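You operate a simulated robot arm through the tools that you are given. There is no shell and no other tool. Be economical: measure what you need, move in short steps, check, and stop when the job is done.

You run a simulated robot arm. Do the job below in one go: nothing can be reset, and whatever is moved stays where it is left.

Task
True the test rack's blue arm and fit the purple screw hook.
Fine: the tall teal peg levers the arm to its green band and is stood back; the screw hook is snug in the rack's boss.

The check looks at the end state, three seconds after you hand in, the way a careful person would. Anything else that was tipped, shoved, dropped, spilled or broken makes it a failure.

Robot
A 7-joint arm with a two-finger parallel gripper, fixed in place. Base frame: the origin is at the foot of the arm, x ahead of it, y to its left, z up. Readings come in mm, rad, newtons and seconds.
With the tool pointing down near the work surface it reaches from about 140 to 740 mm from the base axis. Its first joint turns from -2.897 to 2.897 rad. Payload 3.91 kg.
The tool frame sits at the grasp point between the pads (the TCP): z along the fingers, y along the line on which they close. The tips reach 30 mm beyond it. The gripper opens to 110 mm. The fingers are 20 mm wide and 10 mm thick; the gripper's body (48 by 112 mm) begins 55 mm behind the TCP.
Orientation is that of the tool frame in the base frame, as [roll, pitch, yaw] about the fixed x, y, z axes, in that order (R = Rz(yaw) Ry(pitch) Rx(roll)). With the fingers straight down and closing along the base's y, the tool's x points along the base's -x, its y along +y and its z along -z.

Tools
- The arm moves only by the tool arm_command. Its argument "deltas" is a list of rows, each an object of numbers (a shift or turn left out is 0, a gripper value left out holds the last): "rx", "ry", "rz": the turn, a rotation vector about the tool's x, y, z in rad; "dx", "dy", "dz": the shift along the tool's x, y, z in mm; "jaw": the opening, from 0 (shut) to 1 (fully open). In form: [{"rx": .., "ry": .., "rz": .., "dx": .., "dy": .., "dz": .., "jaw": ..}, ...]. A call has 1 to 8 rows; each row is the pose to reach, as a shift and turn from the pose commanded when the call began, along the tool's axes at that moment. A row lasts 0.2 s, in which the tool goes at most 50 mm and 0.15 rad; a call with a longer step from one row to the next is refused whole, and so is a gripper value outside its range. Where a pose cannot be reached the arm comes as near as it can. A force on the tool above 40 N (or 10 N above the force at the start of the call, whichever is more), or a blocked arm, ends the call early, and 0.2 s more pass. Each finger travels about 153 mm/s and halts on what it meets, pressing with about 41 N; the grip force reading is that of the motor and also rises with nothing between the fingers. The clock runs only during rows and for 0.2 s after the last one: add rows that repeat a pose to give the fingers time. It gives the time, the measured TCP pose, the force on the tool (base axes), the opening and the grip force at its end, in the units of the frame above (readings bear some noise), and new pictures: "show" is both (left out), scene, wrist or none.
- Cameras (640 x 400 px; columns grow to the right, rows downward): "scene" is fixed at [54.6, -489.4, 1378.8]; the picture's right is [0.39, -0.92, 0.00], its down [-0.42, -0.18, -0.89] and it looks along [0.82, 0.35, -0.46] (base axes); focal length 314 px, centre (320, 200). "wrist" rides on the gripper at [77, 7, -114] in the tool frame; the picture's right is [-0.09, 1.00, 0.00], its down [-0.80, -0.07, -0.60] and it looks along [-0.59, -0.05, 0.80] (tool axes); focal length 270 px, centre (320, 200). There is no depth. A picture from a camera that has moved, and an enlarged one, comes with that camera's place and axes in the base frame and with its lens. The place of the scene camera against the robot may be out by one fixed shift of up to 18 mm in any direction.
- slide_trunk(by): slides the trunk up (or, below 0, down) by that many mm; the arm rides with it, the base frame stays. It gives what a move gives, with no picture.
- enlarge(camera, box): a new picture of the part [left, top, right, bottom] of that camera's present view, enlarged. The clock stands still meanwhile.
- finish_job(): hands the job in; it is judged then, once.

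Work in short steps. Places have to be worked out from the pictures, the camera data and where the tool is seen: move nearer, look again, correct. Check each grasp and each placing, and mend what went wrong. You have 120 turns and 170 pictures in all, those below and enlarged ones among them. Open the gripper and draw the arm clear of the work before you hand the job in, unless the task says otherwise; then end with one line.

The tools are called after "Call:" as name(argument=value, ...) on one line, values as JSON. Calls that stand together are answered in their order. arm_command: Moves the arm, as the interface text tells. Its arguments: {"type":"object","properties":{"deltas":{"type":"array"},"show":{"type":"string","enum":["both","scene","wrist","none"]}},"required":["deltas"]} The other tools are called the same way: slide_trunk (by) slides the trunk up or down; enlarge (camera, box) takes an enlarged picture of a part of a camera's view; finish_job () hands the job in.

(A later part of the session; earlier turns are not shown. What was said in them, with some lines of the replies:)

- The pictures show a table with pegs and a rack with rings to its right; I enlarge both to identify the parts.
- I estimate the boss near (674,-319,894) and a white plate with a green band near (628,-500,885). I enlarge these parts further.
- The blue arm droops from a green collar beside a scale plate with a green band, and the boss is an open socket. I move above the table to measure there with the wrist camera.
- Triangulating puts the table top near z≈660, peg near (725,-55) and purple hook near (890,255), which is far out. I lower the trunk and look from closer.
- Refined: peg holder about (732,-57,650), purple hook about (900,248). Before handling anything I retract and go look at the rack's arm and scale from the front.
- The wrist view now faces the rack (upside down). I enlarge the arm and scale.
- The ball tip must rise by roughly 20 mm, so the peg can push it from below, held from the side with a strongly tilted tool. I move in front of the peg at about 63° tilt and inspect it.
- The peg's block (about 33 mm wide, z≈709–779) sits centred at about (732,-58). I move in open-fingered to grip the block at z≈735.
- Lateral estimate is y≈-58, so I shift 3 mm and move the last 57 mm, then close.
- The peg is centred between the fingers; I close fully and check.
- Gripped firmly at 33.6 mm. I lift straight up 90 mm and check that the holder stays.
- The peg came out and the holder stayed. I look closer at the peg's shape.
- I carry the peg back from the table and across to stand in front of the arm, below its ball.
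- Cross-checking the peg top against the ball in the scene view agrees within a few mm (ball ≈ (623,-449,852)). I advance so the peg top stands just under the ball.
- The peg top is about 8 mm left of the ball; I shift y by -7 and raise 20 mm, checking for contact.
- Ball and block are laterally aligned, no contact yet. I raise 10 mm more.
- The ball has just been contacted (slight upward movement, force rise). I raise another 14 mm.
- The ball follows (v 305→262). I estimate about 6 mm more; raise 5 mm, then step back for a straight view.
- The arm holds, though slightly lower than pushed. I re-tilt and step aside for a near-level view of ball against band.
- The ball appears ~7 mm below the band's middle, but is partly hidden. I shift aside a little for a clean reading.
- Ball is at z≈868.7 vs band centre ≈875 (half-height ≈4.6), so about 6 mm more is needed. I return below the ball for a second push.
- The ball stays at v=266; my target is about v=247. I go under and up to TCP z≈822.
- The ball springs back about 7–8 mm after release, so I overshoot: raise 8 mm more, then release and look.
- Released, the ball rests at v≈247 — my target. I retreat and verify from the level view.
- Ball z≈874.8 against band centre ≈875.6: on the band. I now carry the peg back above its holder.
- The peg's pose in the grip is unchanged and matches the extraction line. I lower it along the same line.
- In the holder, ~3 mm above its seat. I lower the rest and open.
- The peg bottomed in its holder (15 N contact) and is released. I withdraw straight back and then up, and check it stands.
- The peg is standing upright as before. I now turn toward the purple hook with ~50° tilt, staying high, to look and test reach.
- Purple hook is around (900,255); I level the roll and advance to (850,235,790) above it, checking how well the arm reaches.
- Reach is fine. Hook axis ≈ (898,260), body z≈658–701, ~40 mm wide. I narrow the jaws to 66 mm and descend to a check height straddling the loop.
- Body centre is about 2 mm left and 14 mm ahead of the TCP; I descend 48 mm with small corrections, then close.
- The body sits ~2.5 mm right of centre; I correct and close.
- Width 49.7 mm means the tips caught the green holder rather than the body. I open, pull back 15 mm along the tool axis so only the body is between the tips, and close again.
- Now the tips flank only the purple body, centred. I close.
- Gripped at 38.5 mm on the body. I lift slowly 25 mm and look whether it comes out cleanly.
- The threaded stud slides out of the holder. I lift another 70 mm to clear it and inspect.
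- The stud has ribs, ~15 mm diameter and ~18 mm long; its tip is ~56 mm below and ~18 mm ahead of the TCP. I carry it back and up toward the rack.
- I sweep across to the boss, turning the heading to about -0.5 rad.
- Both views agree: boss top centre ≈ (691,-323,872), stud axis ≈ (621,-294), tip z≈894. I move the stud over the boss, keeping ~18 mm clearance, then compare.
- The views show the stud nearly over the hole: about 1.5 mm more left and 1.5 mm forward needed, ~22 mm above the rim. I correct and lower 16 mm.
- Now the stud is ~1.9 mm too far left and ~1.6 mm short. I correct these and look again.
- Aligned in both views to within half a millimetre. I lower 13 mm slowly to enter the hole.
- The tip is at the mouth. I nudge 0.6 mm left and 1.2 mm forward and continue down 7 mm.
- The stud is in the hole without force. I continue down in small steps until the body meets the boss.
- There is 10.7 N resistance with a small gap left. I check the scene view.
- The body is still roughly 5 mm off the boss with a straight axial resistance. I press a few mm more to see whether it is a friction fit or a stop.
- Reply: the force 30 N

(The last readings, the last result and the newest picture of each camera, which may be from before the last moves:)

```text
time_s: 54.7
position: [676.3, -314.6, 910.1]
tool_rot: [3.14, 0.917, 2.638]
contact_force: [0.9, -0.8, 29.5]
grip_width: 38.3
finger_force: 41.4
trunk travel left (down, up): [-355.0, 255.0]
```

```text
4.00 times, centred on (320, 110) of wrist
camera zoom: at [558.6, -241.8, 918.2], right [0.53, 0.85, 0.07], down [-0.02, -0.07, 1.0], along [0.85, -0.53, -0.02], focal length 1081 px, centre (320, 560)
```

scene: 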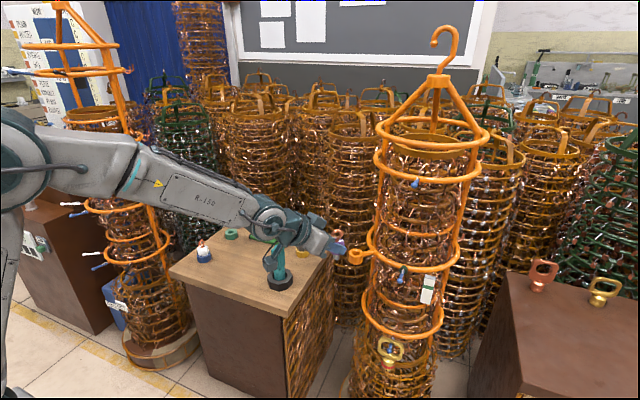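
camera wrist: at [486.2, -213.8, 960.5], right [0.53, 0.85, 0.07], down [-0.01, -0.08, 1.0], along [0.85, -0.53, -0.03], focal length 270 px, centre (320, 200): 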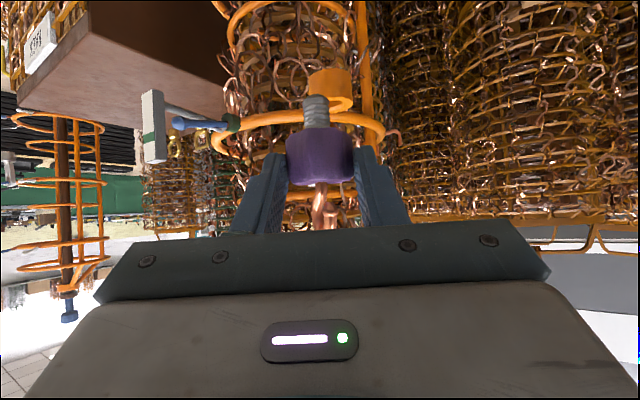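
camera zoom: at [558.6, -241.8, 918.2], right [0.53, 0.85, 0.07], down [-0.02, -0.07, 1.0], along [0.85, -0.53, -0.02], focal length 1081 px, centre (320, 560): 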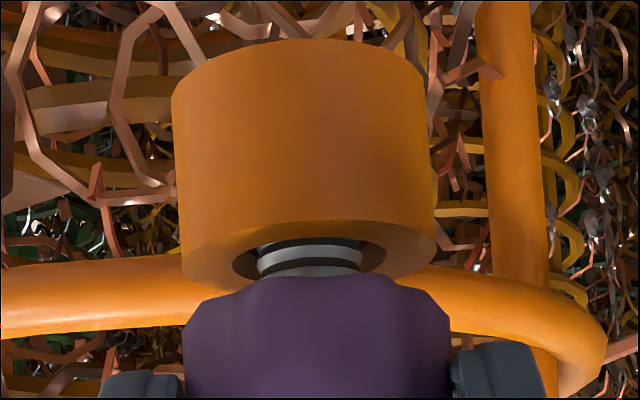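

It is a hard stop, so the ribs are a thread: it has to be turned in. I ease the pressure and turn clockwise (seen from above) about the hook's axis by 0.72 rad.

Call:
arm_command(deltas=[{"dx": -1.26, "dy": 2.15, "dz": -0.82, "rx": 0.094, "rz": 0.074}, {"dx": -1.5, "dy": 4.28, "dz": -0.51, "rx": 0.189, "rz": 0.148}, {"dx": -1.89, "dy": 6.34, "dz": -0.02, "rx": 0.283, "rz": 0.222}, {"dx": -2.43, "dy": 8.31, "dz": 0.68, "rx": 0.378, "rz": 0.296}, {"dx": -3.12, "dy": 10.16, "dz": 1.55, "rx": 0.472, "rz": 0.37}, {"dx": -3.94, "dy": 11.87, "dz": 2.6, "rx": 0.567, "rz": 0.444}], show="wrist")

Call:
enlarge(camera="scene", box=[325, 220, 389, 260])

```text
time_s: 56.1
position: [688.5, -304.9, 909.0]
tool_rot: [3.134, 0.913, 1.915]
contact_force: [13.7, 1.7, 27.6]
grip_width: 37.4
finger_force: 41.1
trunk travel left (down, up): [-355.0, 255.0]
camera wrist: at [646.3, -172.1, 916.7], right [0.95, 0.29, 0.07], down [-0.06, -0.04, 1.0], along [0.29, -0.96, -0.02], focal length 270 px, centre (320, 200)
```

wrist: 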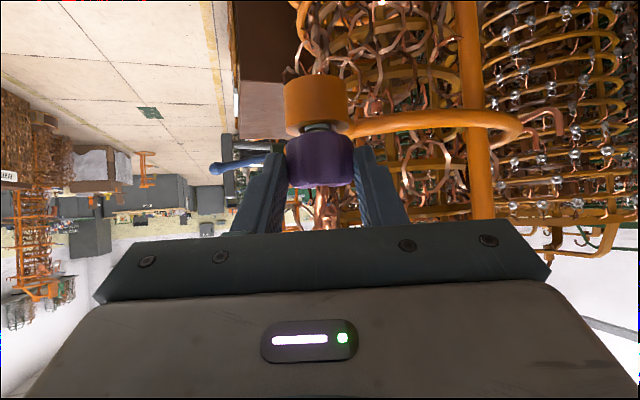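

```text
10.00 times, centred on (357, 240) of scene
camera zoom: at [54.6, -489.4, 1378.8], right [0.39, -0.92, 0.0], down [-0.42, -0.18, -0.89], along [0.82, 0.35, -0.46], focal length 3141 px, centre (-50, -200)
```

zoom: 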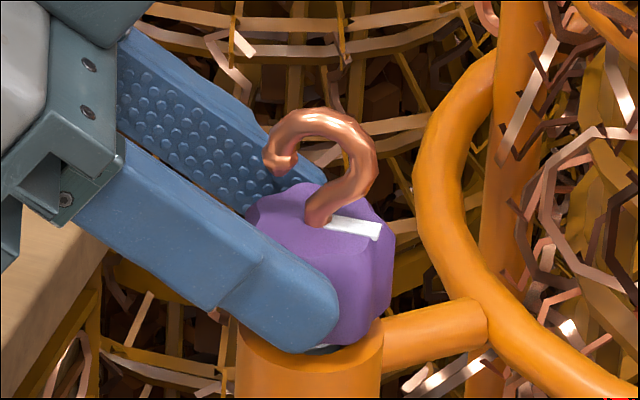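

The hook turned with the gripper and sank slightly; the lateral force shows its axis is ~21.5 mm ahead of the TCP. I open the jaws to take a new bite.

Call:
arm_command(deltas=[{"dx": -2, "dz": -1.5}, {"dx": -2, "dz": -1.5, "jaw": 0.55}, {"dx": -2, "dz": -1.5, "jaw": 0.55}], show="none")

Call:
enlarge(camera="scene", box=[325, 220, 389, 260])

Call:
enlarge(camera="wrist", box=[240, 60, 400, 160])

```text
time_s: 56.9
position: [687.1, -306.1, 906.2]
tool_rot: [-3.139, 0.903, 1.919]
contact_force: [0.1, -0.2, 0.5]
grip_width: 60.8
finger_force: 0.1
trunk travel left (down, up): [-355.0, 255.0]
```

```text
10.00 times, centred on (357, 240) of scene
camera zoom: at [54.6, -489.4, 1378.8], right [0.39, -0.92, 0.0], down [-0.42, -0.18, -0.89], along [0.82, 0.35, -0.46], focal length 3141 px, centre (-50, -200)
```

zoom: 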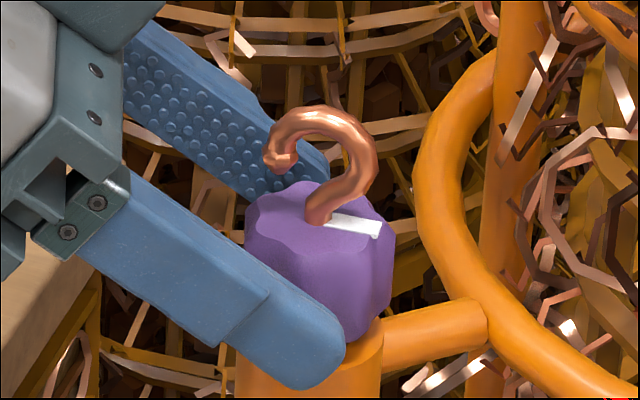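

```text
4.00 times, centred on (320, 110) of wrist
camera zoom: at [646.4, -173.5, 916.2], right [0.96, 0.29, 0.07], down [-0.06, -0.05, 1.0], along [0.29, -0.96, -0.03], focal length 1081 px, centre (320, 560)
```

zoom: 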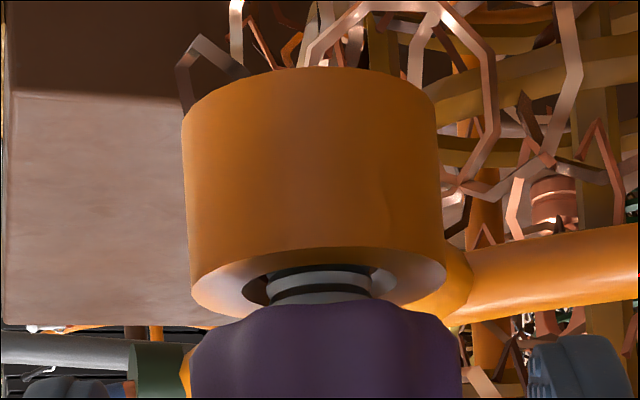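

The hook stands in the boss on its own, stripe turned, gap still visible. I rotate the open gripper back 1.0 rad around the hook axis and close.

Call:
arm_command(deltas=[{"dx": -0.14, "dy": -1.8, "dz": 0.17, "rx": -0.1138, "rz": -0.0898}, {"dx": -0.54, "dy": -4.7, "dz": 0.68, "rx": -0.2276, "rz": -0.1796}, {"dx": -1.19, "dy": -7.5, "dz": 1.52, "rx": -0.3414, "rz": -0.2694}, {"dx": -2.09, "dy": -10.1, "dz": 2.65, "rx": -0.4552, "rz": -0.3592}, {"dx": -3.22, "dy": -12.5, "dz": 4.09, "rx": -0.569, "rz": -0.449}, {"dx": -4.55, "dy": -14.6, "dz": 5.77, "rx": -0.6828, "rz": -0.5388}, {"dx": -6.05, "dy": -16.4, "dz": 7.68, "rx": -0.7966, "rz": -0.6286}, {"dx": -6.05, "dy": -16.4, "dz": 7.68, "rx": -0.7966, "rz": -0.6286}], show="wrist")

```text
time_s: 58.7
position: [675.1, -321.0, 908.8]
tool_rot: [-3.136, 0.904, 2.938]
contact_force: [0.4, -0.9, -0.6]
grip_width: 60.6
finger_force: 0.0
trunk travel left (down, up): [-355.0, 255.0]
camera wrist: at [540.9, -285.0, 917.7], right [0.26, 0.96, 0.07], down [0.01, -0.07, 1.0], along [0.97, -0.26, -0.03], focal length 270 px, centre (320, 200)
```

wrist: 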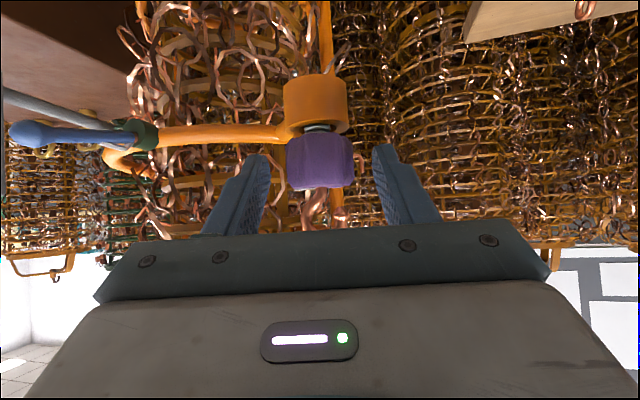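

Centred on the hook. I close and turn clockwise another 0.87 rad with light pressure.

Call:
arm_command(deltas=[{"jaw": 0.25}, {"jaw": 0.25}, {"dx": 0.25, "dy": 2.98, "dz": 0.48, "rx": 0.1138, "rz": 0.0898}, {"dx": 0.26, "dy": 5.89, "dz": 1.3, "rx": 0.2276, "rz": 0.1796}, {"dx": 0, "dy": 8.68, "dz": 2.44, "rx": 0.3414, "rz": 0.2694}, {"dx": -0.52, "dy": 11.3, "dz": 3.89, "rx": 0.4552, "rz": 0.3592}, {"dx": -1.64, "dy": 13.66, "dz": 5.31, "rx": 0.569, "rz": 0.449}, {"dx": -2.96, "dy": 15.74, "dz": 6.99, "rx": 0.6828, "rz": 0.5388}], show="none")

Call:
enlarge(camera="scene", box=[325, 220, 389, 260])

Call:
enlarge(camera="wrist", box=[240, 60, 400, 160])

```text
time_s: 60.5
position: [683.9, -305.6, 908.3]
tool_rot: [3.136, 0.911, 2.061]
contact_force: [9.4, 1.3, 20.9]
grip_width: 38.0
finger_force: 41.5
trunk travel left (down, up): [-355.0, 255.0]
```

```text
10.00 times, centred on (357, 240) of scene
camera zoom: at [54.6, -489.4, 1378.8], right [0.39, -0.92, 0.0], down [-0.42, -0.18, -0.89], along [0.82, 0.35, -0.46], focal length 3141 px, centre (-50, -200)
```

zoom: 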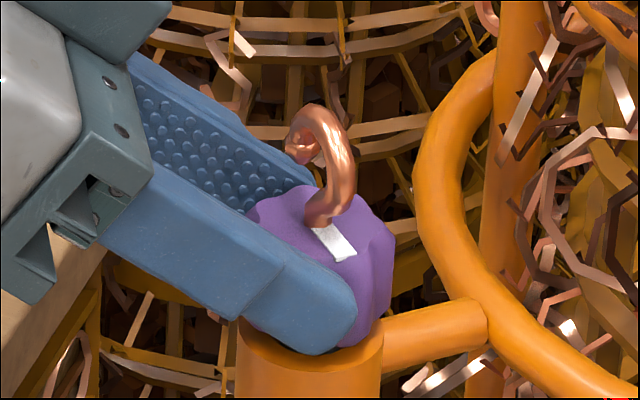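

```text
4.00 times, centred on (320, 110) of wrist
camera zoom: at [625.3, -181.2, 917.0], right [0.9, 0.42, 0.07], down [-0.06, -0.05, 1.0], along [0.43, -0.9, -0.02], focal length 1081 px, centre (320, 560)
```

zoom: 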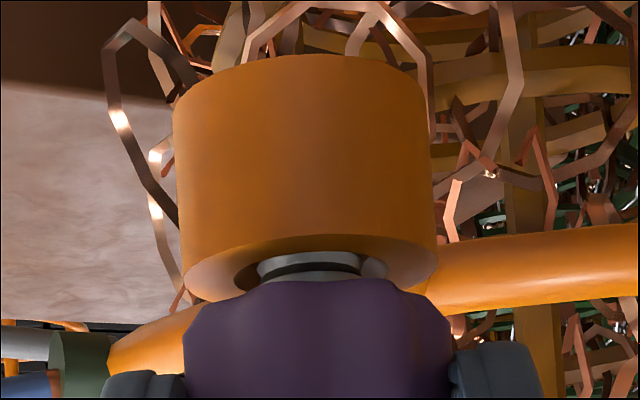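

The stud is turning in (less thread visible). I repeat: open, rotate back, close, turn.

Call:
arm_command(deltas=[{"dx": -0.79, "dz": -0.62, "jaw": 0.55}, {"dx": -1.32, "dy": -2.98, "dz": -0.76, "rx": -0.1138, "rz": -0.0898, "jaw": 0.55}, {"dx": -1.71, "dy": -5.89, "dz": -0.25, "rx": -0.2276, "rz": -0.1796}, {"dx": -2.37, "dy": -8.68, "dz": 0.58, "rx": -0.3414, "rz": -0.2694}, {"dx": -3.27, "dy": -11.3, "dz": 1.72, "rx": -0.4552, "rz": -0.3592}, {"dx": -4.39, "dy": -13.66, "dz": 3.14, "rx": -0.569, "rz": -0.449}, {"dx": -5.71, "dy": -15.74, "dz": 4.82, "rx": -0.6828, "rz": -0.5388}, {"dx": -5.71, "dy": -15.74, "dz": 4.82, "rx": -0.6828, "rz": -0.5388}], show="wrist")

```text
time_s: 62.3
position: [675.3, -322.2, 908.1]
tool_rot: [-3.136, 0.903, 2.939]
contact_force: [0.4, 0.1, -0.5]
grip_width: 60.5
finger_force: 0.1
trunk travel left (down, up): [-355.0, 255.0]
camera wrist: at [541.0, -286.1, 916.6], right [0.26, 0.96, 0.07], down [0.01, -0.07, 1.0], along [0.97, -0.26, -0.03], focal length 270 px, centre (320, 200)
```

wrist: 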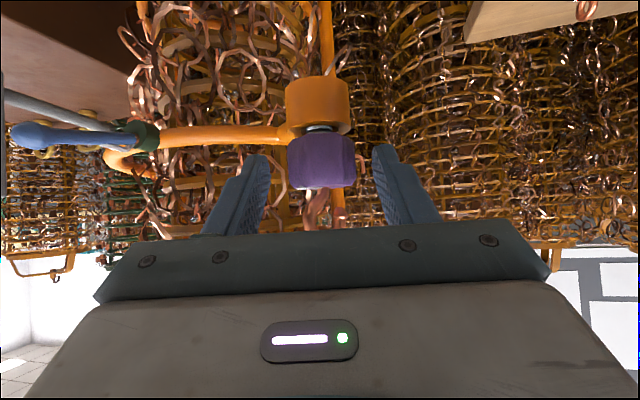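

Repeatable. I close and turn again, then return, and compare the gap at this same viewpoint.

Call:
enlarge(camera="wrist", box=[270, 70, 370, 200])

Call:
arm_command(deltas=[{"jaw": 0.25}, {"jaw": 0.25}, {"dx": 0.25, "dy": 2.98, "dz": 0.48, "rx": 0.1138, "rz": 0.0898}, {"dx": 0.26, "dy": 5.89, "dz": 1.3, "rx": 0.2276, "rz": 0.1796}, {"dx": 0, "dy": 8.68, "dz": 2.44, "rx": 0.3414, "rz": 0.2694}, {"dx": -0.52, "dy": 11.3, "dz": 3.89, "rx": 0.4552, "rz": 0.3592}, {"dx": -1.64, "dy": 13.66, "dz": 5.31, "rx": 0.569, "rz": 0.449}, {"dx": -2.96, "dy": 15.74, "dz": 6.99, "rx": 0.6828, "rz": 0.5388}], show="none")

Call:
arm_command(deltas=[{"dx": -0.79, "dz": -0.62, "jaw": 0.55}, {"dx": -1.32, "dy": -2.98, "dz": -0.76, "rx": -0.1138, "rz": -0.0898, "jaw": 0.55}, {"dx": -1.71, "dy": -5.89, "dz": -0.25, "rx": -0.2276, "rz": -0.1796}, {"dx": -2.37, "dy": -8.68, "dz": 0.58, "rx": -0.3414, "rz": -0.2694}, {"dx": -3.27, "dy": -11.3, "dz": 1.72, "rx": -0.4552, "rz": -0.3592}, {"dx": -4.39, "dy": -13.66, "dz": 3.14, "rx": -0.569, "rz": -0.449}, {"dx": -5.71, "dy": -15.74, "dz": 4.82, "rx": -0.6828, "rz": -0.5388}, {"dx": -5.71, "dy": -15.74, "dz": 4.82, "rx": -0.6828, "rz": -0.5388}], show="none")

Call:
enlarge(camera="wrist", box=[270, 70, 370, 200])

Call:
enlarge(camera="scene", box=[325, 220, 389, 260])

```text
3.08 times, centred on (320, 135) of wrist
camera zoom: at [541.0, -286.1, 916.6], right [0.26, 0.96, 0.07], down [0.01, -0.07, 1.0], along [0.97, -0.26, -0.03], focal length 832 px, centre (320, 400)
```

zoom: 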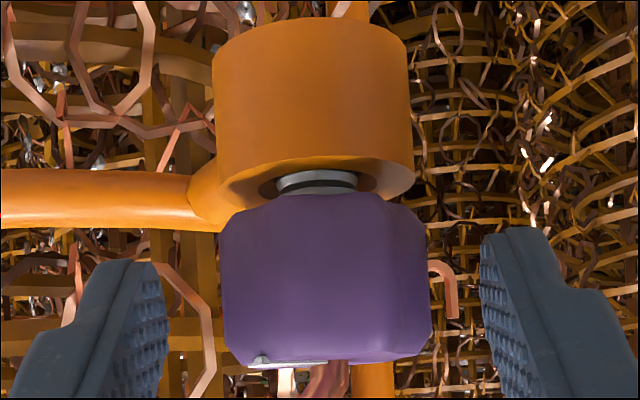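

```text
time_s: 64.1
position: [685.4, -306.5, 906.6]
tool_rot: [3.14, 0.91, 2.061]
contact_force: [11.4, -2.0, 20.8]
grip_width: 38.4
finger_force: 41.8
trunk travel left (down, up): [-355.0, 255.0]
```

```text
time_s: 65.9
position: [675.4, -321.2, 906.4]
tool_rot: [-3.136, 0.904, 2.938]
contact_force: [0.0, -0.4, -0.8]
grip_width: 60.4
finger_force: 0.0
trunk travel left (down, up): [-355.0, 255.0]
```

```text
3.08 times, centred on (320, 135) of wrist
camera zoom: at [540.7, -285.5, 916.2], right [0.26, 0.96, 0.07], down [0.01, -0.07, 1.0], along [0.97, -0.26, -0.03], focal length 832 px, centre (320, 400)
```

zoom: 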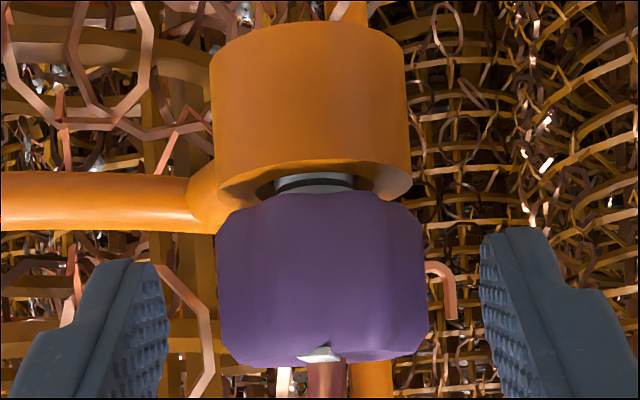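

```text
10.00 times, centred on (357, 240) of scene
camera zoom: at [54.6, -489.4, 1378.8], right [0.39, -0.92, 0.0], down [-0.42, -0.18, -0.89], along [0.82, 0.35, -0.46], focal length 3141 px, centre (-50, -200)
```

zoom: 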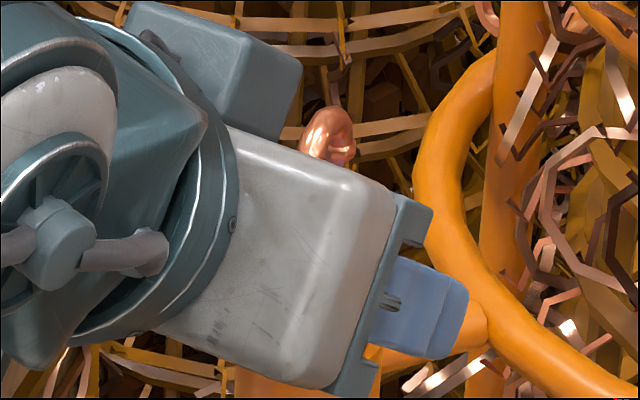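

About 0.5 mm sinks per stroke; roughly 1.5–2 mm remain. I do two more strokes.

Call:
arm_command(deltas=[{"jaw": 0.25}, {"jaw": 0.25}, {"dx": 0.25, "dy": 2.98, "dz": 0.48, "rx": 0.1138, "rz": 0.0898}, {"dx": 0.26, "dy": 5.89, "dz": 1.3, "rx": 0.2276, "rz": 0.1796}, {"dx": 0, "dy": 8.68, "dz": 2.44, "rx": 0.3414, "rz": 0.2694}, {"dx": -0.52, "dy": 11.3, "dz": 3.89, "rx": 0.4552, "rz": 0.3592}, {"dx": -1.64, "dy": 13.66, "dz": 5.31, "rx": 0.569, "rz": 0.449}, {"dx": -2.96, "dy": 15.74, "dz": 6.99, "rx": 0.6828, "rz": 0.5388}], show="none")

Call:
arm_command(deltas=[{"dx": -0.79, "dz": -0.62, "jaw": 0.55}, {"dx": -1.32, "dy": -2.98, "dz": -0.76, "rx": -0.1138, "rz": -0.0898, "jaw": 0.55}, {"dx": -1.71, "dy": -5.89, "dz": -0.25, "rx": -0.2276, "rz": -0.1796}, {"dx": -2.37, "dy": -8.68, "dz": 0.58, "rx": -0.3414, "rz": -0.2694}, {"dx": -3.27, "dy": -11.3, "dz": 1.72, "rx": -0.4552, "rz": -0.3592}, {"dx": -4.39, "dy": -13.66, "dz": 3.14, "rx": -0.569, "rz": -0.449}, {"dx": -5.71, "dy": -15.74, "dz": 4.82, "rx": -0.6828, "rz": -0.5388}, {"dx": -5.71, "dy": -15.74, "dz": 4.82, "rx": -0.6828, "rz": -0.5388}], show="none")

Call:
enlarge(camera="wrist", box=[270, 70, 370, 200])

```text
time_s: 67.7
position: [684.8, -305.8, 907.0]
tool_rot: [3.136, 0.909, 2.062]
contact_force: [4.0, 0.5, 12.8]
grip_width: 38.2
finger_force: 40.8
trunk travel left (down, up): [-355.0, 255.0]
```

```text
time_s: 69.5
position: [674.3, -321.8, 907.9]
tool_rot: [-3.137, 0.905, 2.94]
contact_force: [-0.6, 0.5, 0.0]
grip_width: 60.5
finger_force: 0.0
trunk travel left (down, up): [-355.0, 255.0]
```

```text
3.08 times, centred on (320, 135) of wrist
camera zoom: at [540.3, -285.6, 916.5], right [0.26, 0.96, 0.07], down [0.01, -0.07, 1.0], along [0.97, -0.26, -0.03], focal length 832 px, centre (320, 400)
```

zoom: 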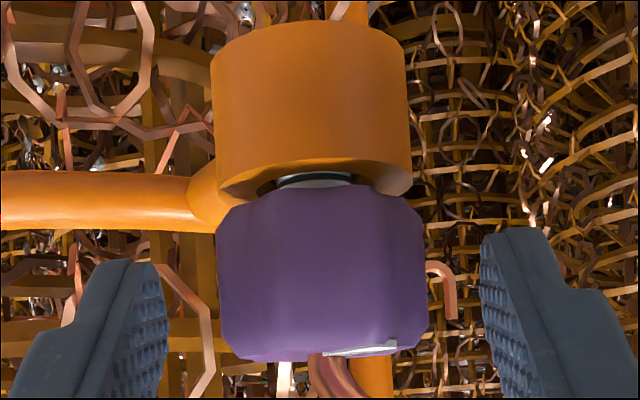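

Note the image is inverted: the body edge (v≈185) must reach the near rim (v≈162), so ~4 mm remain, sinking ~1 mm per stroke. I continue with two strokes, with slightly more pressure.

Call:
arm_command(deltas=[{"jaw": 0.25}, {"jaw": 0.25}, {"dx": 0.65, "dy": 2.98, "dz": 0.79, "rx": 0.1138, "rz": 0.0898}, {"dx": 0.65, "dy": 5.89, "dz": 1.6, "rx": 0.2276, "rz": 0.1796}, {"dx": 0.4, "dy": 8.68, "dz": 2.75, "rx": 0.3414, "rz": 0.2694}, {"dx": -0.12, "dy": 11.3, "dz": 4.2, "rx": 0.4552, "rz": 0.3592}, {"dx": -1.24, "dy": 13.66, "dz": 5.62, "rx": 0.569, "rz": 0.449}, {"dx": -2.56, "dy": 15.74, "dz": 7.3, "rx": 0.6828, "rz": 0.5388}], show="none")

Call:
arm_command(deltas=[{"dx": -0.79, "dz": -0.62, "jaw": 0.55}, {"dx": -1.32, "dy": -2.98, "dz": -0.76, "rx": -0.1138, "rz": -0.0898, "jaw": 0.55}, {"dx": -1.71, "dy": -5.89, "dz": -0.25, "rx": -0.2276, "rz": -0.1796}, {"dx": -2.37, "dy": -8.68, "dz": 0.58, "rx": -0.3414, "rz": -0.2694}, {"dx": -3.27, "dy": -11.3, "dz": 1.72, "rx": -0.4552, "rz": -0.3592}, {"dx": -4.39, "dy": -13.66, "dz": 3.14, "rx": -0.569, "rz": -0.449}, {"dx": -5.71, "dy": -15.74, "dz": 4.82, "rx": -0.6828, "rz": -0.5388}, {"dx": -5.71, "dy": -15.74, "dz": 4.82, "rx": -0.6828, "rz": -0.5388}], show="none")

Call:
enlarge(camera="wrist", box=[270, 70, 370, 200])

```text
time_s: 71.3
position: [685.4, -305.7, 907.9]
tool_rot: [3.139, 0.913, 2.063]
contact_force: [11.4, -3.7, 22.6]
grip_width: 37.9
finger_force: 40.8
trunk travel left (down, up): [-355.0, 255.0]
```

```text
time_s: 73.1
position: [674.1, -322.3, 906.9]
tool_rot: [-3.136, 0.904, 2.939]
contact_force: [1.3, -0.8, 0.2]
grip_width: 60.8
finger_force: 0.0
trunk travel left (down, up): [-355.0, 255.0]
```

```text
3.08 times, centred on (320, 135) of wrist
camera zoom: at [540.9, -285.8, 915.5], right [0.26, 0.96, 0.07], down [0.01, -0.07, 1.0], along [0.97, -0.26, -0.03], focal length 832 px, centre (320, 400)
```

zoom: 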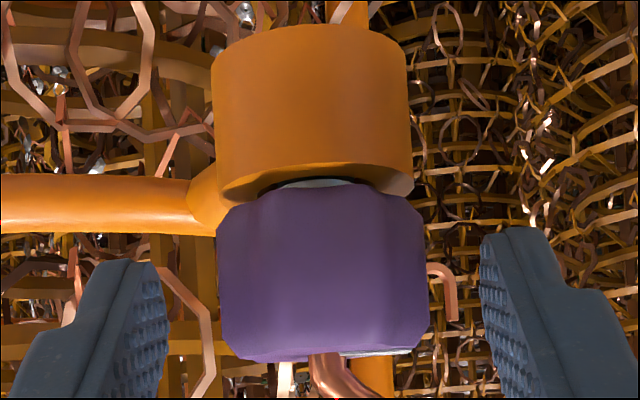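

Still sinking slowly (gap ~3 mm). I continue with further strokes.

Call:
arm_command(deltas=[{"jaw": 0.25}, {"jaw": 0.25}, {"dx": 0.65, "dy": 2.98, "dz": 0.79, "rx": 0.1138, "rz": 0.0898}, {"dx": 0.65, "dy": 5.89, "dz": 1.6, "rx": 0.2276, "rz": 0.1796}, {"dx": 0.4, "dy": 8.68, "dz": 2.75, "rx": 0.3414, "rz": 0.2694}, {"dx": -0.12, "dy": 11.3, "dz": 4.2, "rx": 0.4552, "rz": 0.3592}, {"dx": -1.24, "dy": 13.66, "dz": 5.62, "rx": 0.569, "rz": 0.449}, {"dx": -2.56, "dy": 15.74, "dz": 7.3, "rx": 0.6828, "rz": 0.5388}], show="none")

Call:
enlarge(camera="scene", box=[325, 220, 389, 260])

Call:
arm_command(deltas=[{"dx": -0.79, "dz": -0.62, "jaw": 0.55}, {"dx": -1.32, "dy": -2.98, "dz": -0.76, "rx": -0.1138, "rz": -0.0898, "jaw": 0.55}, {"dx": -1.71, "dy": -5.89, "dz": -0.25, "rx": -0.2276, "rz": -0.1796}, {"dx": -2.37, "dy": -8.68, "dz": 0.58, "rx": -0.3414, "rz": -0.2694}, {"dx": -3.27, "dy": -11.3, "dz": 1.72, "rx": -0.4552, "rz": -0.3592}, {"dx": -4.39, "dy": -13.66, "dz": 3.14, "rx": -0.569, "rz": -0.449}, {"dx": -5.71, "dy": -15.74, "dz": 4.82, "rx": -0.6828, "rz": -0.5388}, {"dx": -5.71, "dy": -15.74, "dz": 4.82, "rx": -0.6828, "rz": -0.5388}], show="none")

Call:
enlarge(camera="wrist", box=[270, 70, 370, 200])

```text
time_s: 74.9
position: [684.9, -306.0, 906.4]
tool_rot: [3.137, 0.913, 2.059]
contact_force: [11.3, -3.1, 25.4]
grip_width: 38.5
finger_force: 40.8
trunk travel left (down, up): [-355.0, 255.0]
```

```text
10.00 times, centred on (357, 240) of scene
camera zoom: at [54.6, -489.4, 1378.8], right [0.39, -0.92, 0.0], down [-0.42, -0.18, -0.89], along [0.82, 0.35, -0.46], focal length 3141 px, centre (-50, -200)
```

zoom: 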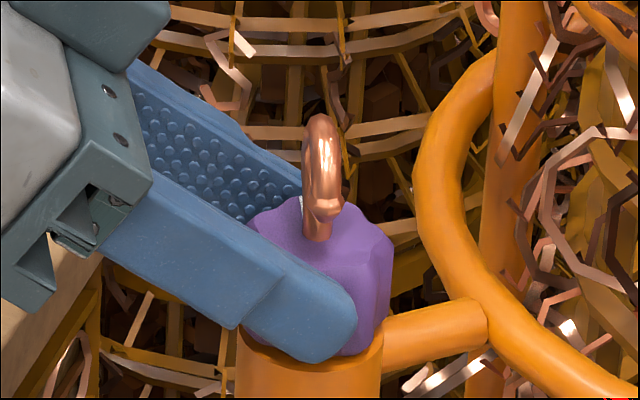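

```text
time_s: 76.7
position: [673.4, -321.5, 904.3]
tool_rot: [-3.136, 0.904, 2.939]
contact_force: [0.2, -0.4, -0.5]
grip_width: 60.6
finger_force: 0.0
trunk travel left (down, up): [-355.0, 255.0]
```

```text
3.08 times, centred on (320, 135) of wrist
camera zoom: at [540.2, -285.3, 913.0], right [0.26, 0.96, 0.07], down [0.01, -0.07, 1.0], along [0.97, -0.26, -0.03], focal length 832 px, centre (320, 400)
```

zoom: 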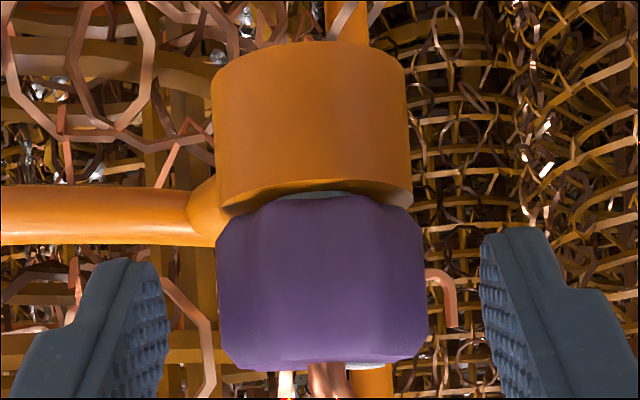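

Gap ~2 mm now. Two more strokes, keeping height.

Call:
arm_command(deltas=[{"jaw": 0.25}, {"jaw": 0.25}, {"dx": 0.25, "dy": 2.98, "dz": 0.48, "rx": 0.1138, "rz": 0.0898}, {"dx": 0.26, "dy": 5.89, "dz": 1.3, "rx": 0.2276, "rz": 0.1796}, {"dx": 0, "dy": 8.68, "dz": 2.44, "rx": 0.3414, "rz": 0.2694}, {"dx": -0.52, "dy": 11.3, "dz": 3.89, "rx": 0.4552, "rz": 0.3592}, {"dx": -1.64, "dy": 13.66, "dz": 5.31, "rx": 0.569, "rz": 0.449}, {"dx": -2.96, "dy": 15.74, "dz": 6.99, "rx": 0.6828, "rz": 0.5388}], show="none")

Call:
arm_command(deltas=[{"dx": -0.79, "dz": -0.62, "jaw": 0.55}, {"dx": -1.32, "dy": -2.98, "dz": -0.76, "rx": -0.1138, "rz": -0.0898, "jaw": 0.55}, {"dx": -1.71, "dy": -5.89, "dz": -0.25, "rx": -0.2276, "rz": -0.1796}, {"dx": -2.37, "dy": -8.68, "dz": 0.58, "rx": -0.3414, "rz": -0.2694}, {"dx": -3.27, "dy": -11.3, "dz": 1.72, "rx": -0.4552, "rz": -0.3592}, {"dx": -4.39, "dy": -13.66, "dz": 3.14, "rx": -0.569, "rz": -0.449}, {"dx": -6.1, "dy": -15.74, "dz": 4.51, "rx": -0.6828, "rz": -0.5388}, {"dx": -6.1, "dy": -15.74, "dz": 4.51, "rx": -0.6828, "rz": -0.5388}], show="none")

Call:
enlarge(camera="wrist", box=[270, 70, 370, 200])

```text
time_s: 78.5
position: [684.3, -305.1, 904.1]
tool_rot: [3.138, 0.909, 2.063]
contact_force: [-3.8, 6.5, 17.0]
grip_width: 38.5
finger_force: 41.0
trunk travel left (down, up): [-355.0, 255.0]
```

```text
time_s: 80.3
position: [674.1, -322.2, 906.0]
tool_rot: [-3.136, 0.904, 2.939]
contact_force: [0.3, 0.3, -0.7]
grip_width: 60.4
finger_force: 0.1
trunk travel left (down, up): [-355.0, 255.0]
```

```text
3.08 times, centred on (320, 135) of wrist
camera zoom: at [540.3, -285.1, 914.3], right [0.26, 0.96, 0.07], down [0.01, -0.07, 1.0], along [0.97, -0.26, -0.03], focal length 832 px, centre (320, 400)
```

zoom: 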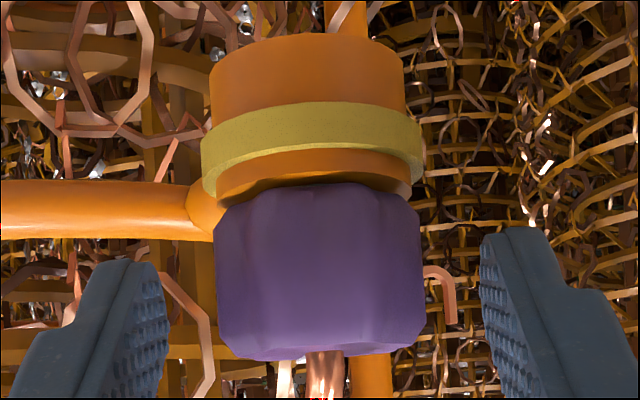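

A yellow-green band has appeared on the boss – some seating indicator. I look at it more closely before going on.

Call:
enlarge(camera="wrist", box=[285, 75, 355, 145])

Call:
enlarge(camera="scene", box=[315, 220, 411, 280])

```text
5.71 times, centred on (320, 110) of wrist
camera zoom: at [540.3, -285.1, 914.3], right [0.26, 0.96, 0.07], down [0.01, -0.07, 1.0], along [0.97, -0.26, -0.03], focal length 1544 px, centre (320, 714)
```

zoom: 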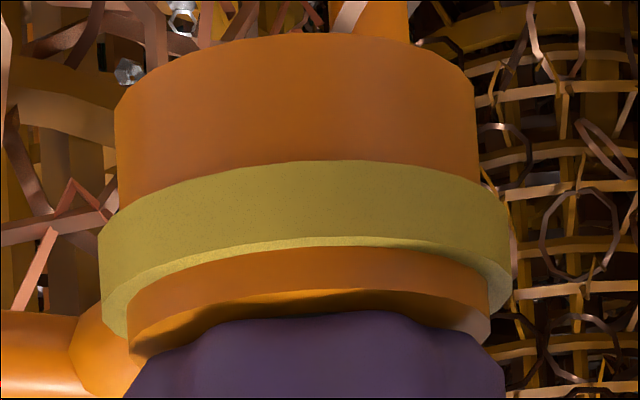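

```text
6.67 times, centred on (363, 250) of scene
camera zoom: at [54.6, -489.4, 1378.8], right [0.39, -0.92, 0.0], down [-0.42, -0.18, -0.89], along [0.82, 0.35, -0.46], focal length 2094 px, centre (33, -133)
```

zoom: 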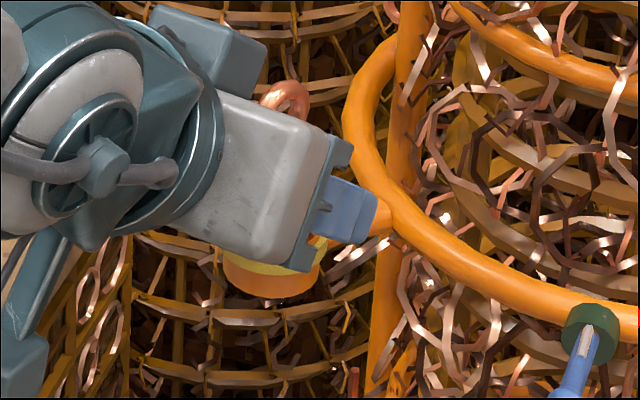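

The body now appears to sit about on the boss and the band suggests engagement. I back the open gripper away and lower it to view the joint edge-on before deciding.

Call:
arm_command(deltas=[{"dx": 12.4, "dz": -15.7}, {"dx": 24.8, "dz": -31.4}, {"dx": 37, "dz": -47}, {"dx": 49.5, "dz": -62.9}, {"dx": 66, "dz": -50}, {"dx": 81, "dz": -38}, {"dx": 81, "dz": -38}])

Call:
enlarge(camera="wrist", box=[270, 110, 370, 180])

Call:
enlarge(camera="scene", box=[325, 220, 389, 260])

```text
time_s: 81.9
position: [596.5, -306.6, 864.4]
tool_rot: [-3.138, 0.903, 2.936]
contact_force: [1.5, 0.3, -0.1]
grip_width: 60.4
finger_force: 0.0
trunk travel left (down, up): [-355.0, 255.0]
camera wrist: at [462.7, -269.4, 872.7], right [0.26, 0.96, 0.07], down [0.01, -0.07, 1.0], along [0.97, -0.26, -0.03], focal length 270 px, centre (320, 200)
```

scene: 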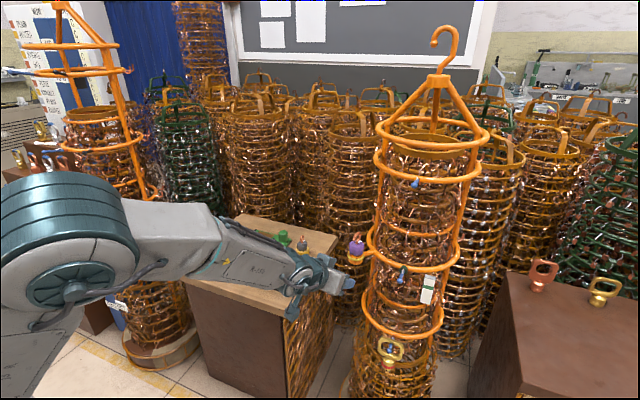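
wrist: 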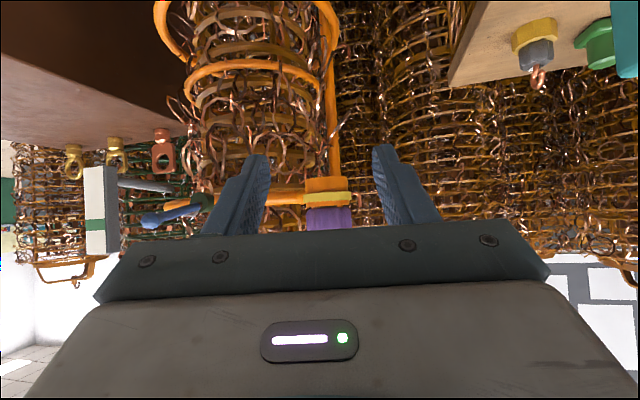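

```text
5.71 times, centred on (320, 145) of wrist
camera zoom: at [462.7, -269.4, 872.7], right [0.26, 0.96, 0.07], down [0.01, -0.07, 1.0], along [0.97, -0.26, -0.03], focal length 1544 px, centre (320, 514)
```

zoom: 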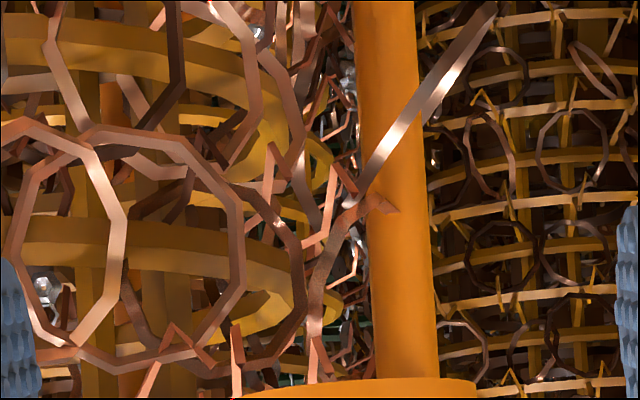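

```text
10.00 times, centred on (357, 240) of scene
camera zoom: at [54.6, -489.4, 1378.8], right [0.39, -0.92, 0.0], down [-0.42, -0.18, -0.89], along [0.82, 0.35, -0.46], focal length 3141 px, centre (-50, -200)
```

zoom: 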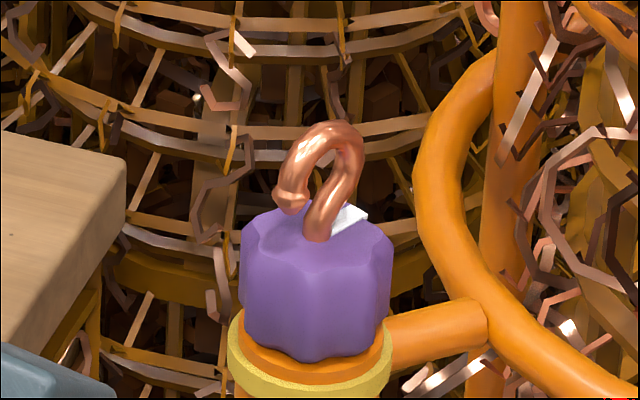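

The yellow collar is clear in the scene view. I enlarge the joint edge-on and re-check the blue arm.

Call:
enlarge(camera="wrist", box=[285, 160, 375, 232])

Call:
enlarge(camera="wrist", box=[70, 160, 230, 260])

```text
5.56 times, centred on (330, 196) of wrist
camera zoom: at [462.7, -269.4, 872.7], right [0.26, 0.96, 0.07], down [0.01, -0.07, 1.0], along [0.97, -0.26, -0.03], focal length 1502 px, centre (264, 222)
```

zoom: 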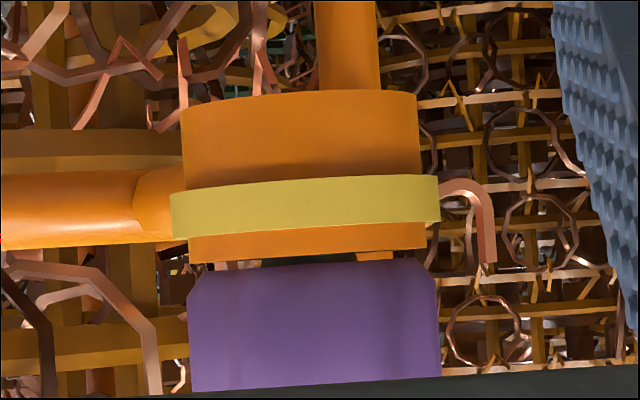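

```text
4.00 times, centred on (150, 210) of wrist
camera zoom: at [462.7, -269.4, 872.7], right [0.26, 0.96, 0.07], down [0.01, -0.07, 1.0], along [0.97, -0.26, -0.03], focal length 1081 px, centre (1000, 160)
```

zoom: 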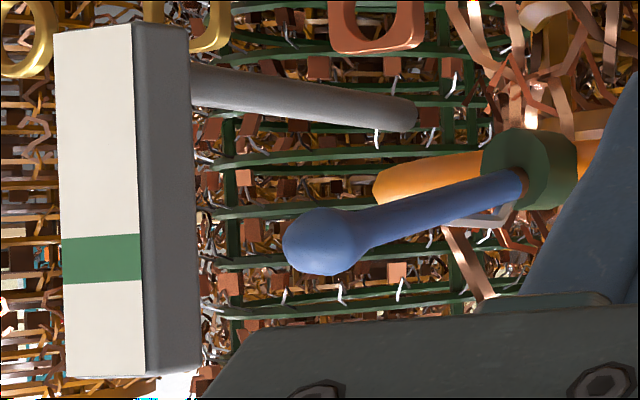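

The edge-on view still shows about 1–1.5 mm of gap, so it is not down yet; the arm's ball is still on its band. I go back to the grip pose to turn in small, checked steps.

Call:
arm_command(deltas=[{"dx": -15, "dz": -12}, {"dx": -31.5, "dz": -24.9}, {"dx": -44, "dz": -9}, {"dx": -56.2, "dz": 6.6}, {"dx": -68.6, "dz": 22.3}, {"dx": -81, "dz": 38}, {"dx": -81, "dz": 38, "jaw": 0.25}, {"dx": -81, "dz": 38, "jaw": 0.25}], show="wrist")

```text
time_s: 83.7
position: [677.0, -321.8, 903.2]
tool_rot: [-3.138, 0.904, 2.937]
contact_force: [4.4, 0.6, 0.4]
grip_width: 38.1
finger_force: 41.6
trunk travel left (down, up): [-355.0, 255.0]
camera wrist: at [542.8, -285.6, 912.4], right [0.26, 0.96, 0.07], down [0.01, -0.07, 1.0], along [0.97, -0.26, -0.03], focal length 270 px, centre (320, 200)
```

wrist: 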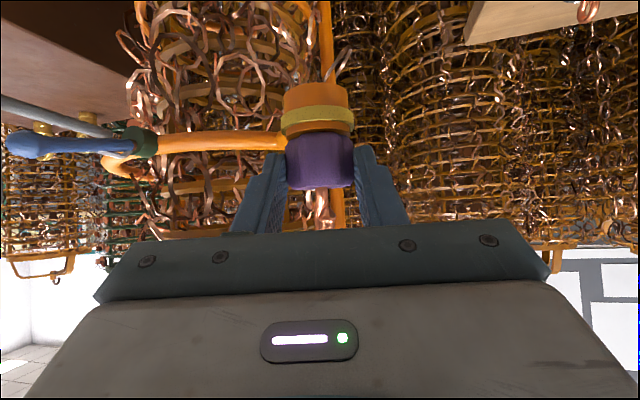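

Gripped on the body; I turn only 0.29 rad and look.

Call:
arm_command(deltas=[{"dx": 0.25, "dy": 2.98, "dz": 0.48, "rx": 0.1138, "rz": 0.0898}, {"dx": 0.26, "dy": 5.89, "dz": 1.3, "rx": 0.2276, "rz": 0.1796}, {"dx": 0.26, "dy": 5.89, "dz": 1.3, "rx": 0.2276, "rz": 0.1796}], show="none")

Call:
enlarge(camera="wrist", box=[270, 70, 370, 200])

```text
time_s: 84.5
position: [678.5, -315.4, 902.9]
tool_rot: [3.141, 0.909, 2.644]
contact_force: [11.9, -4.2, 3.5]
grip_width: 37.9
finger_force: 40.7
trunk travel left (down, up): [-355.0, 255.0]
```

```text
3.08 times, centred on (320, 135) of wrist
camera zoom: at [560.2, -243.5, 912.3], right [0.52, 0.85, 0.07], down [-0.01, -0.07, 1.0], along [0.85, -0.52, -0.03], focal length 832 px, centre (320, 400)
```

zoom: 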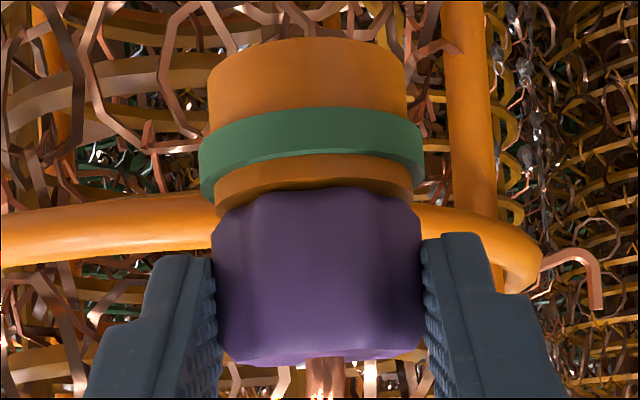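

The collar turned green: snug. I open the jaws and back straight off without turning further.

Call:
arm_command(deltas=[{"jaw": 0.55}, {"jaw": 0.55}, {"dx": 12.4, "dz": -15.7}, {"dx": 24.8, "dz": -31.4}, {"dx": 37, "dz": -47}, {"dx": 49.5, "dz": -62.9}, {"dx": 66, "dz": -50}, {"dx": 81, "dz": -38}])

Call:
enlarge(camera="scene", box=[325, 220, 453, 300])

Call:
enlarge(camera="wrist", box=[285, 150, 375, 232])

```text
time_s: 86.3
position: [606.6, -275.4, 865.1]
tool_rot: [-3.14, 0.905, 2.645]
contact_force: [-0.2, 0.1, -0.1]
grip_width: 60.3
finger_force: 0.1
trunk travel left (down, up): [-355.0, 255.0]
camera wrist: at [488.6, -203.2, 873.8], right [0.52, 0.85, 0.07], down [-0.01, -0.07, 1.0], along [0.85, -0.52, -0.03], focal length 270 px, centre (320, 200)
```

scene: 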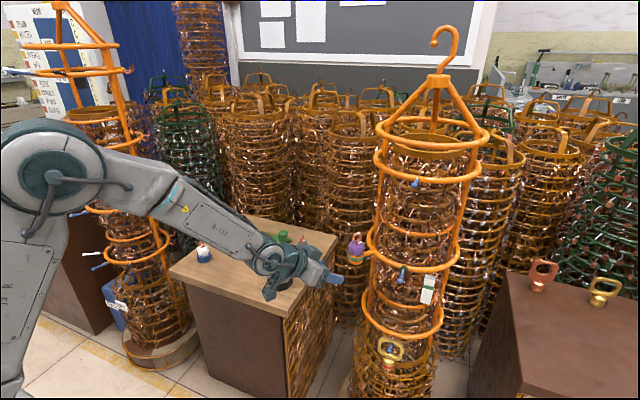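
wrist: 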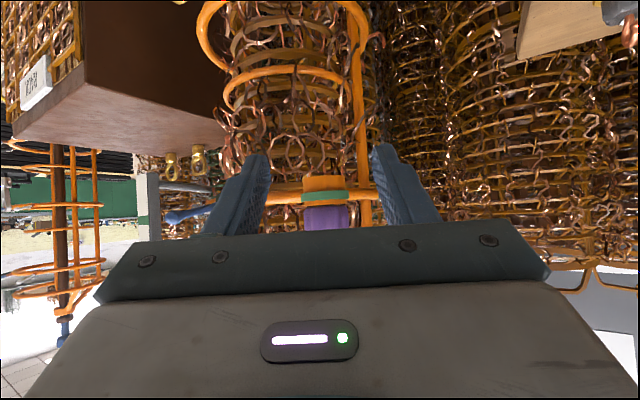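

```text
5.00 times, centred on (389, 260) of scene
camera zoom: at [54.6, -489.4, 1378.8], right [0.39, -0.92, 0.0], down [-0.42, -0.18, -0.89], along [0.82, 0.35, -0.46], focal length 1570 px, centre (-25, -100)
```

zoom: 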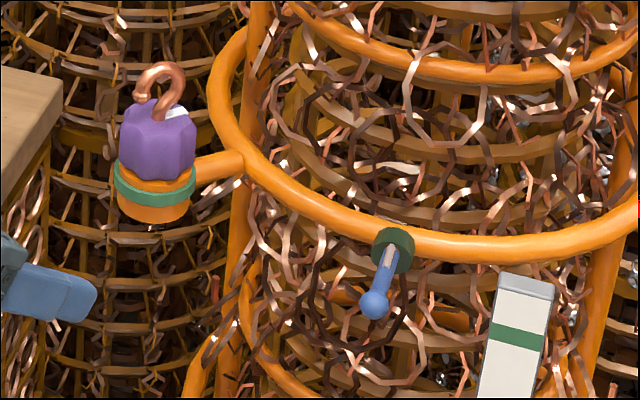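

```text
4.88 times, centred on (330, 191) of wrist
camera zoom: at [488.6, -203.2, 873.8], right [0.52, 0.85, 0.07], down [-0.01, -0.07, 1.0], along [0.85, -0.52, -0.03], focal length 1318 px, centre (271, 244)
```

zoom: 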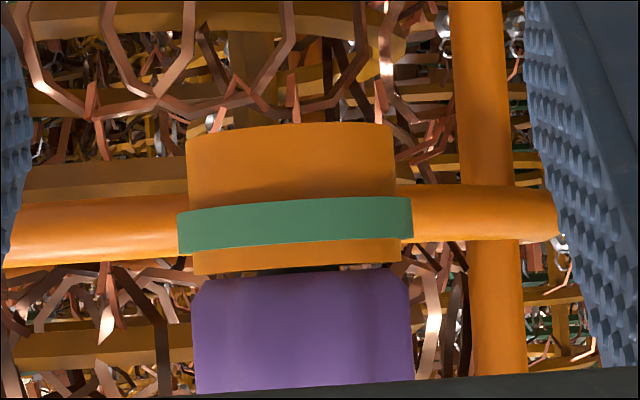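

The collar stays green, the hook sits upright, and the ball is level with the band. I withdraw the arm clear and do a final check of everything.

Call:
arm_command(deltas=[{"dx": 8, "dy": 3.3, "dz": -39}, {"dx": 16, "dy": 6.5, "dz": -78}, {"dx": 24, "dy": 9.8, "dz": -118}, {"dx": 32, "dy": 13, "dz": -157}, {"dx": 39.9, "dy": 16.3, "dz": -196.8}, {"dx": 39.9, "dy": 16.3, "dz": -196.8, "jaw": 0.9}], show="wrist")

Call:
enlarge(camera="scene", box=[170, 205, 350, 315])

Call:
enlarge(camera="scene", box=[370, 250, 450, 300])

```text
time_s: 87.7
position: [458.8, -175.2, 951.5]
tool_rot: [-3.139, 0.904, 2.645]
contact_force: [-0.9, -0.3, 0.4]
grip_width: 98.7
finger_force: 0.0
trunk travel left (down, up): [-355.0, 255.0]
camera wrist: at [341.5, -102.4, 962.2], right [0.52, 0.85, 0.07], down [-0.01, -0.07, 1.0], along [0.85, -0.52, -0.03], focal length 270 px, centre (320, 200)
```

wrist: 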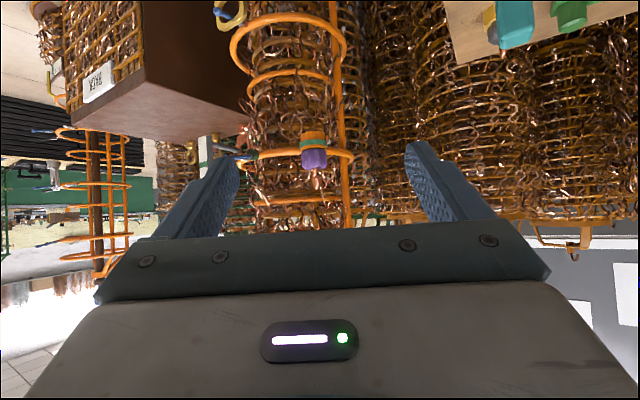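

```text
3.56 times, centred on (260, 260) of scene
camera zoom: at [54.6, -489.4, 1378.8], right [0.39, -0.92, 0.0], down [-0.42, -0.18, -0.89], along [0.82, 0.35, -0.46], focal length 1117 px, centre (533, -13)
```

zoom: 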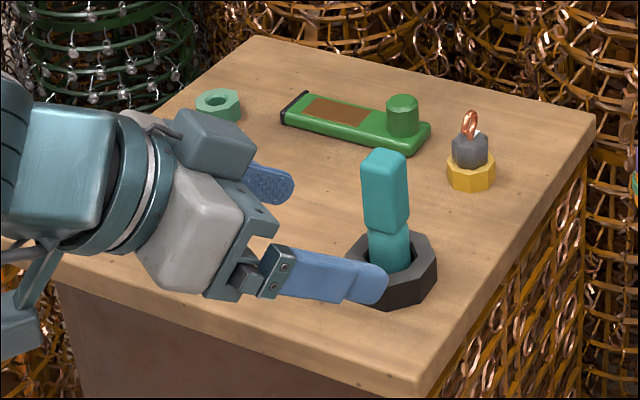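

```text
8.00 times, centred on (410, 275) of scene
camera zoom: at [54.6, -489.4, 1378.8], right [0.39, -0.92, 0.0], down [-0.42, -0.18, -0.89], along [0.82, 0.35, -0.46], focal length 2513 px, centre (-400, -400)
```

zoom: 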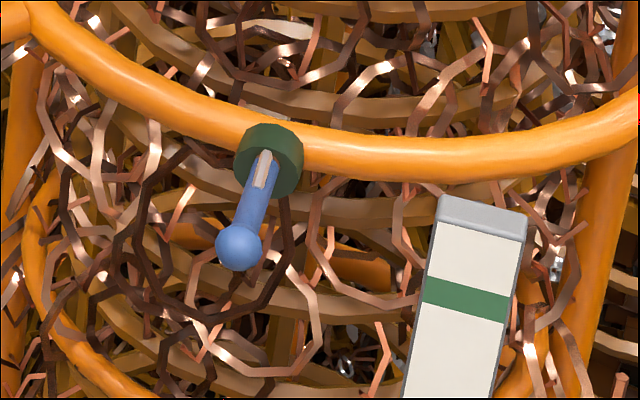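

Everything checks out: the arm is unmoved at its band level, the peg stands in its holder, the other items are untouched, and the hook is snug with a green collar. I hand the job in.

Call:
finish_job()

```text
The job is handed in.
```

I handed the job in: the blue arm sits level with its green band, the teal peg is back upright in its holder, and the purple hook is screwed into the boss until the boss's collar turned green. When I first went to grip the hook, the fingers briefly closed on its green holder. I saw no visible shift of it afterwards.
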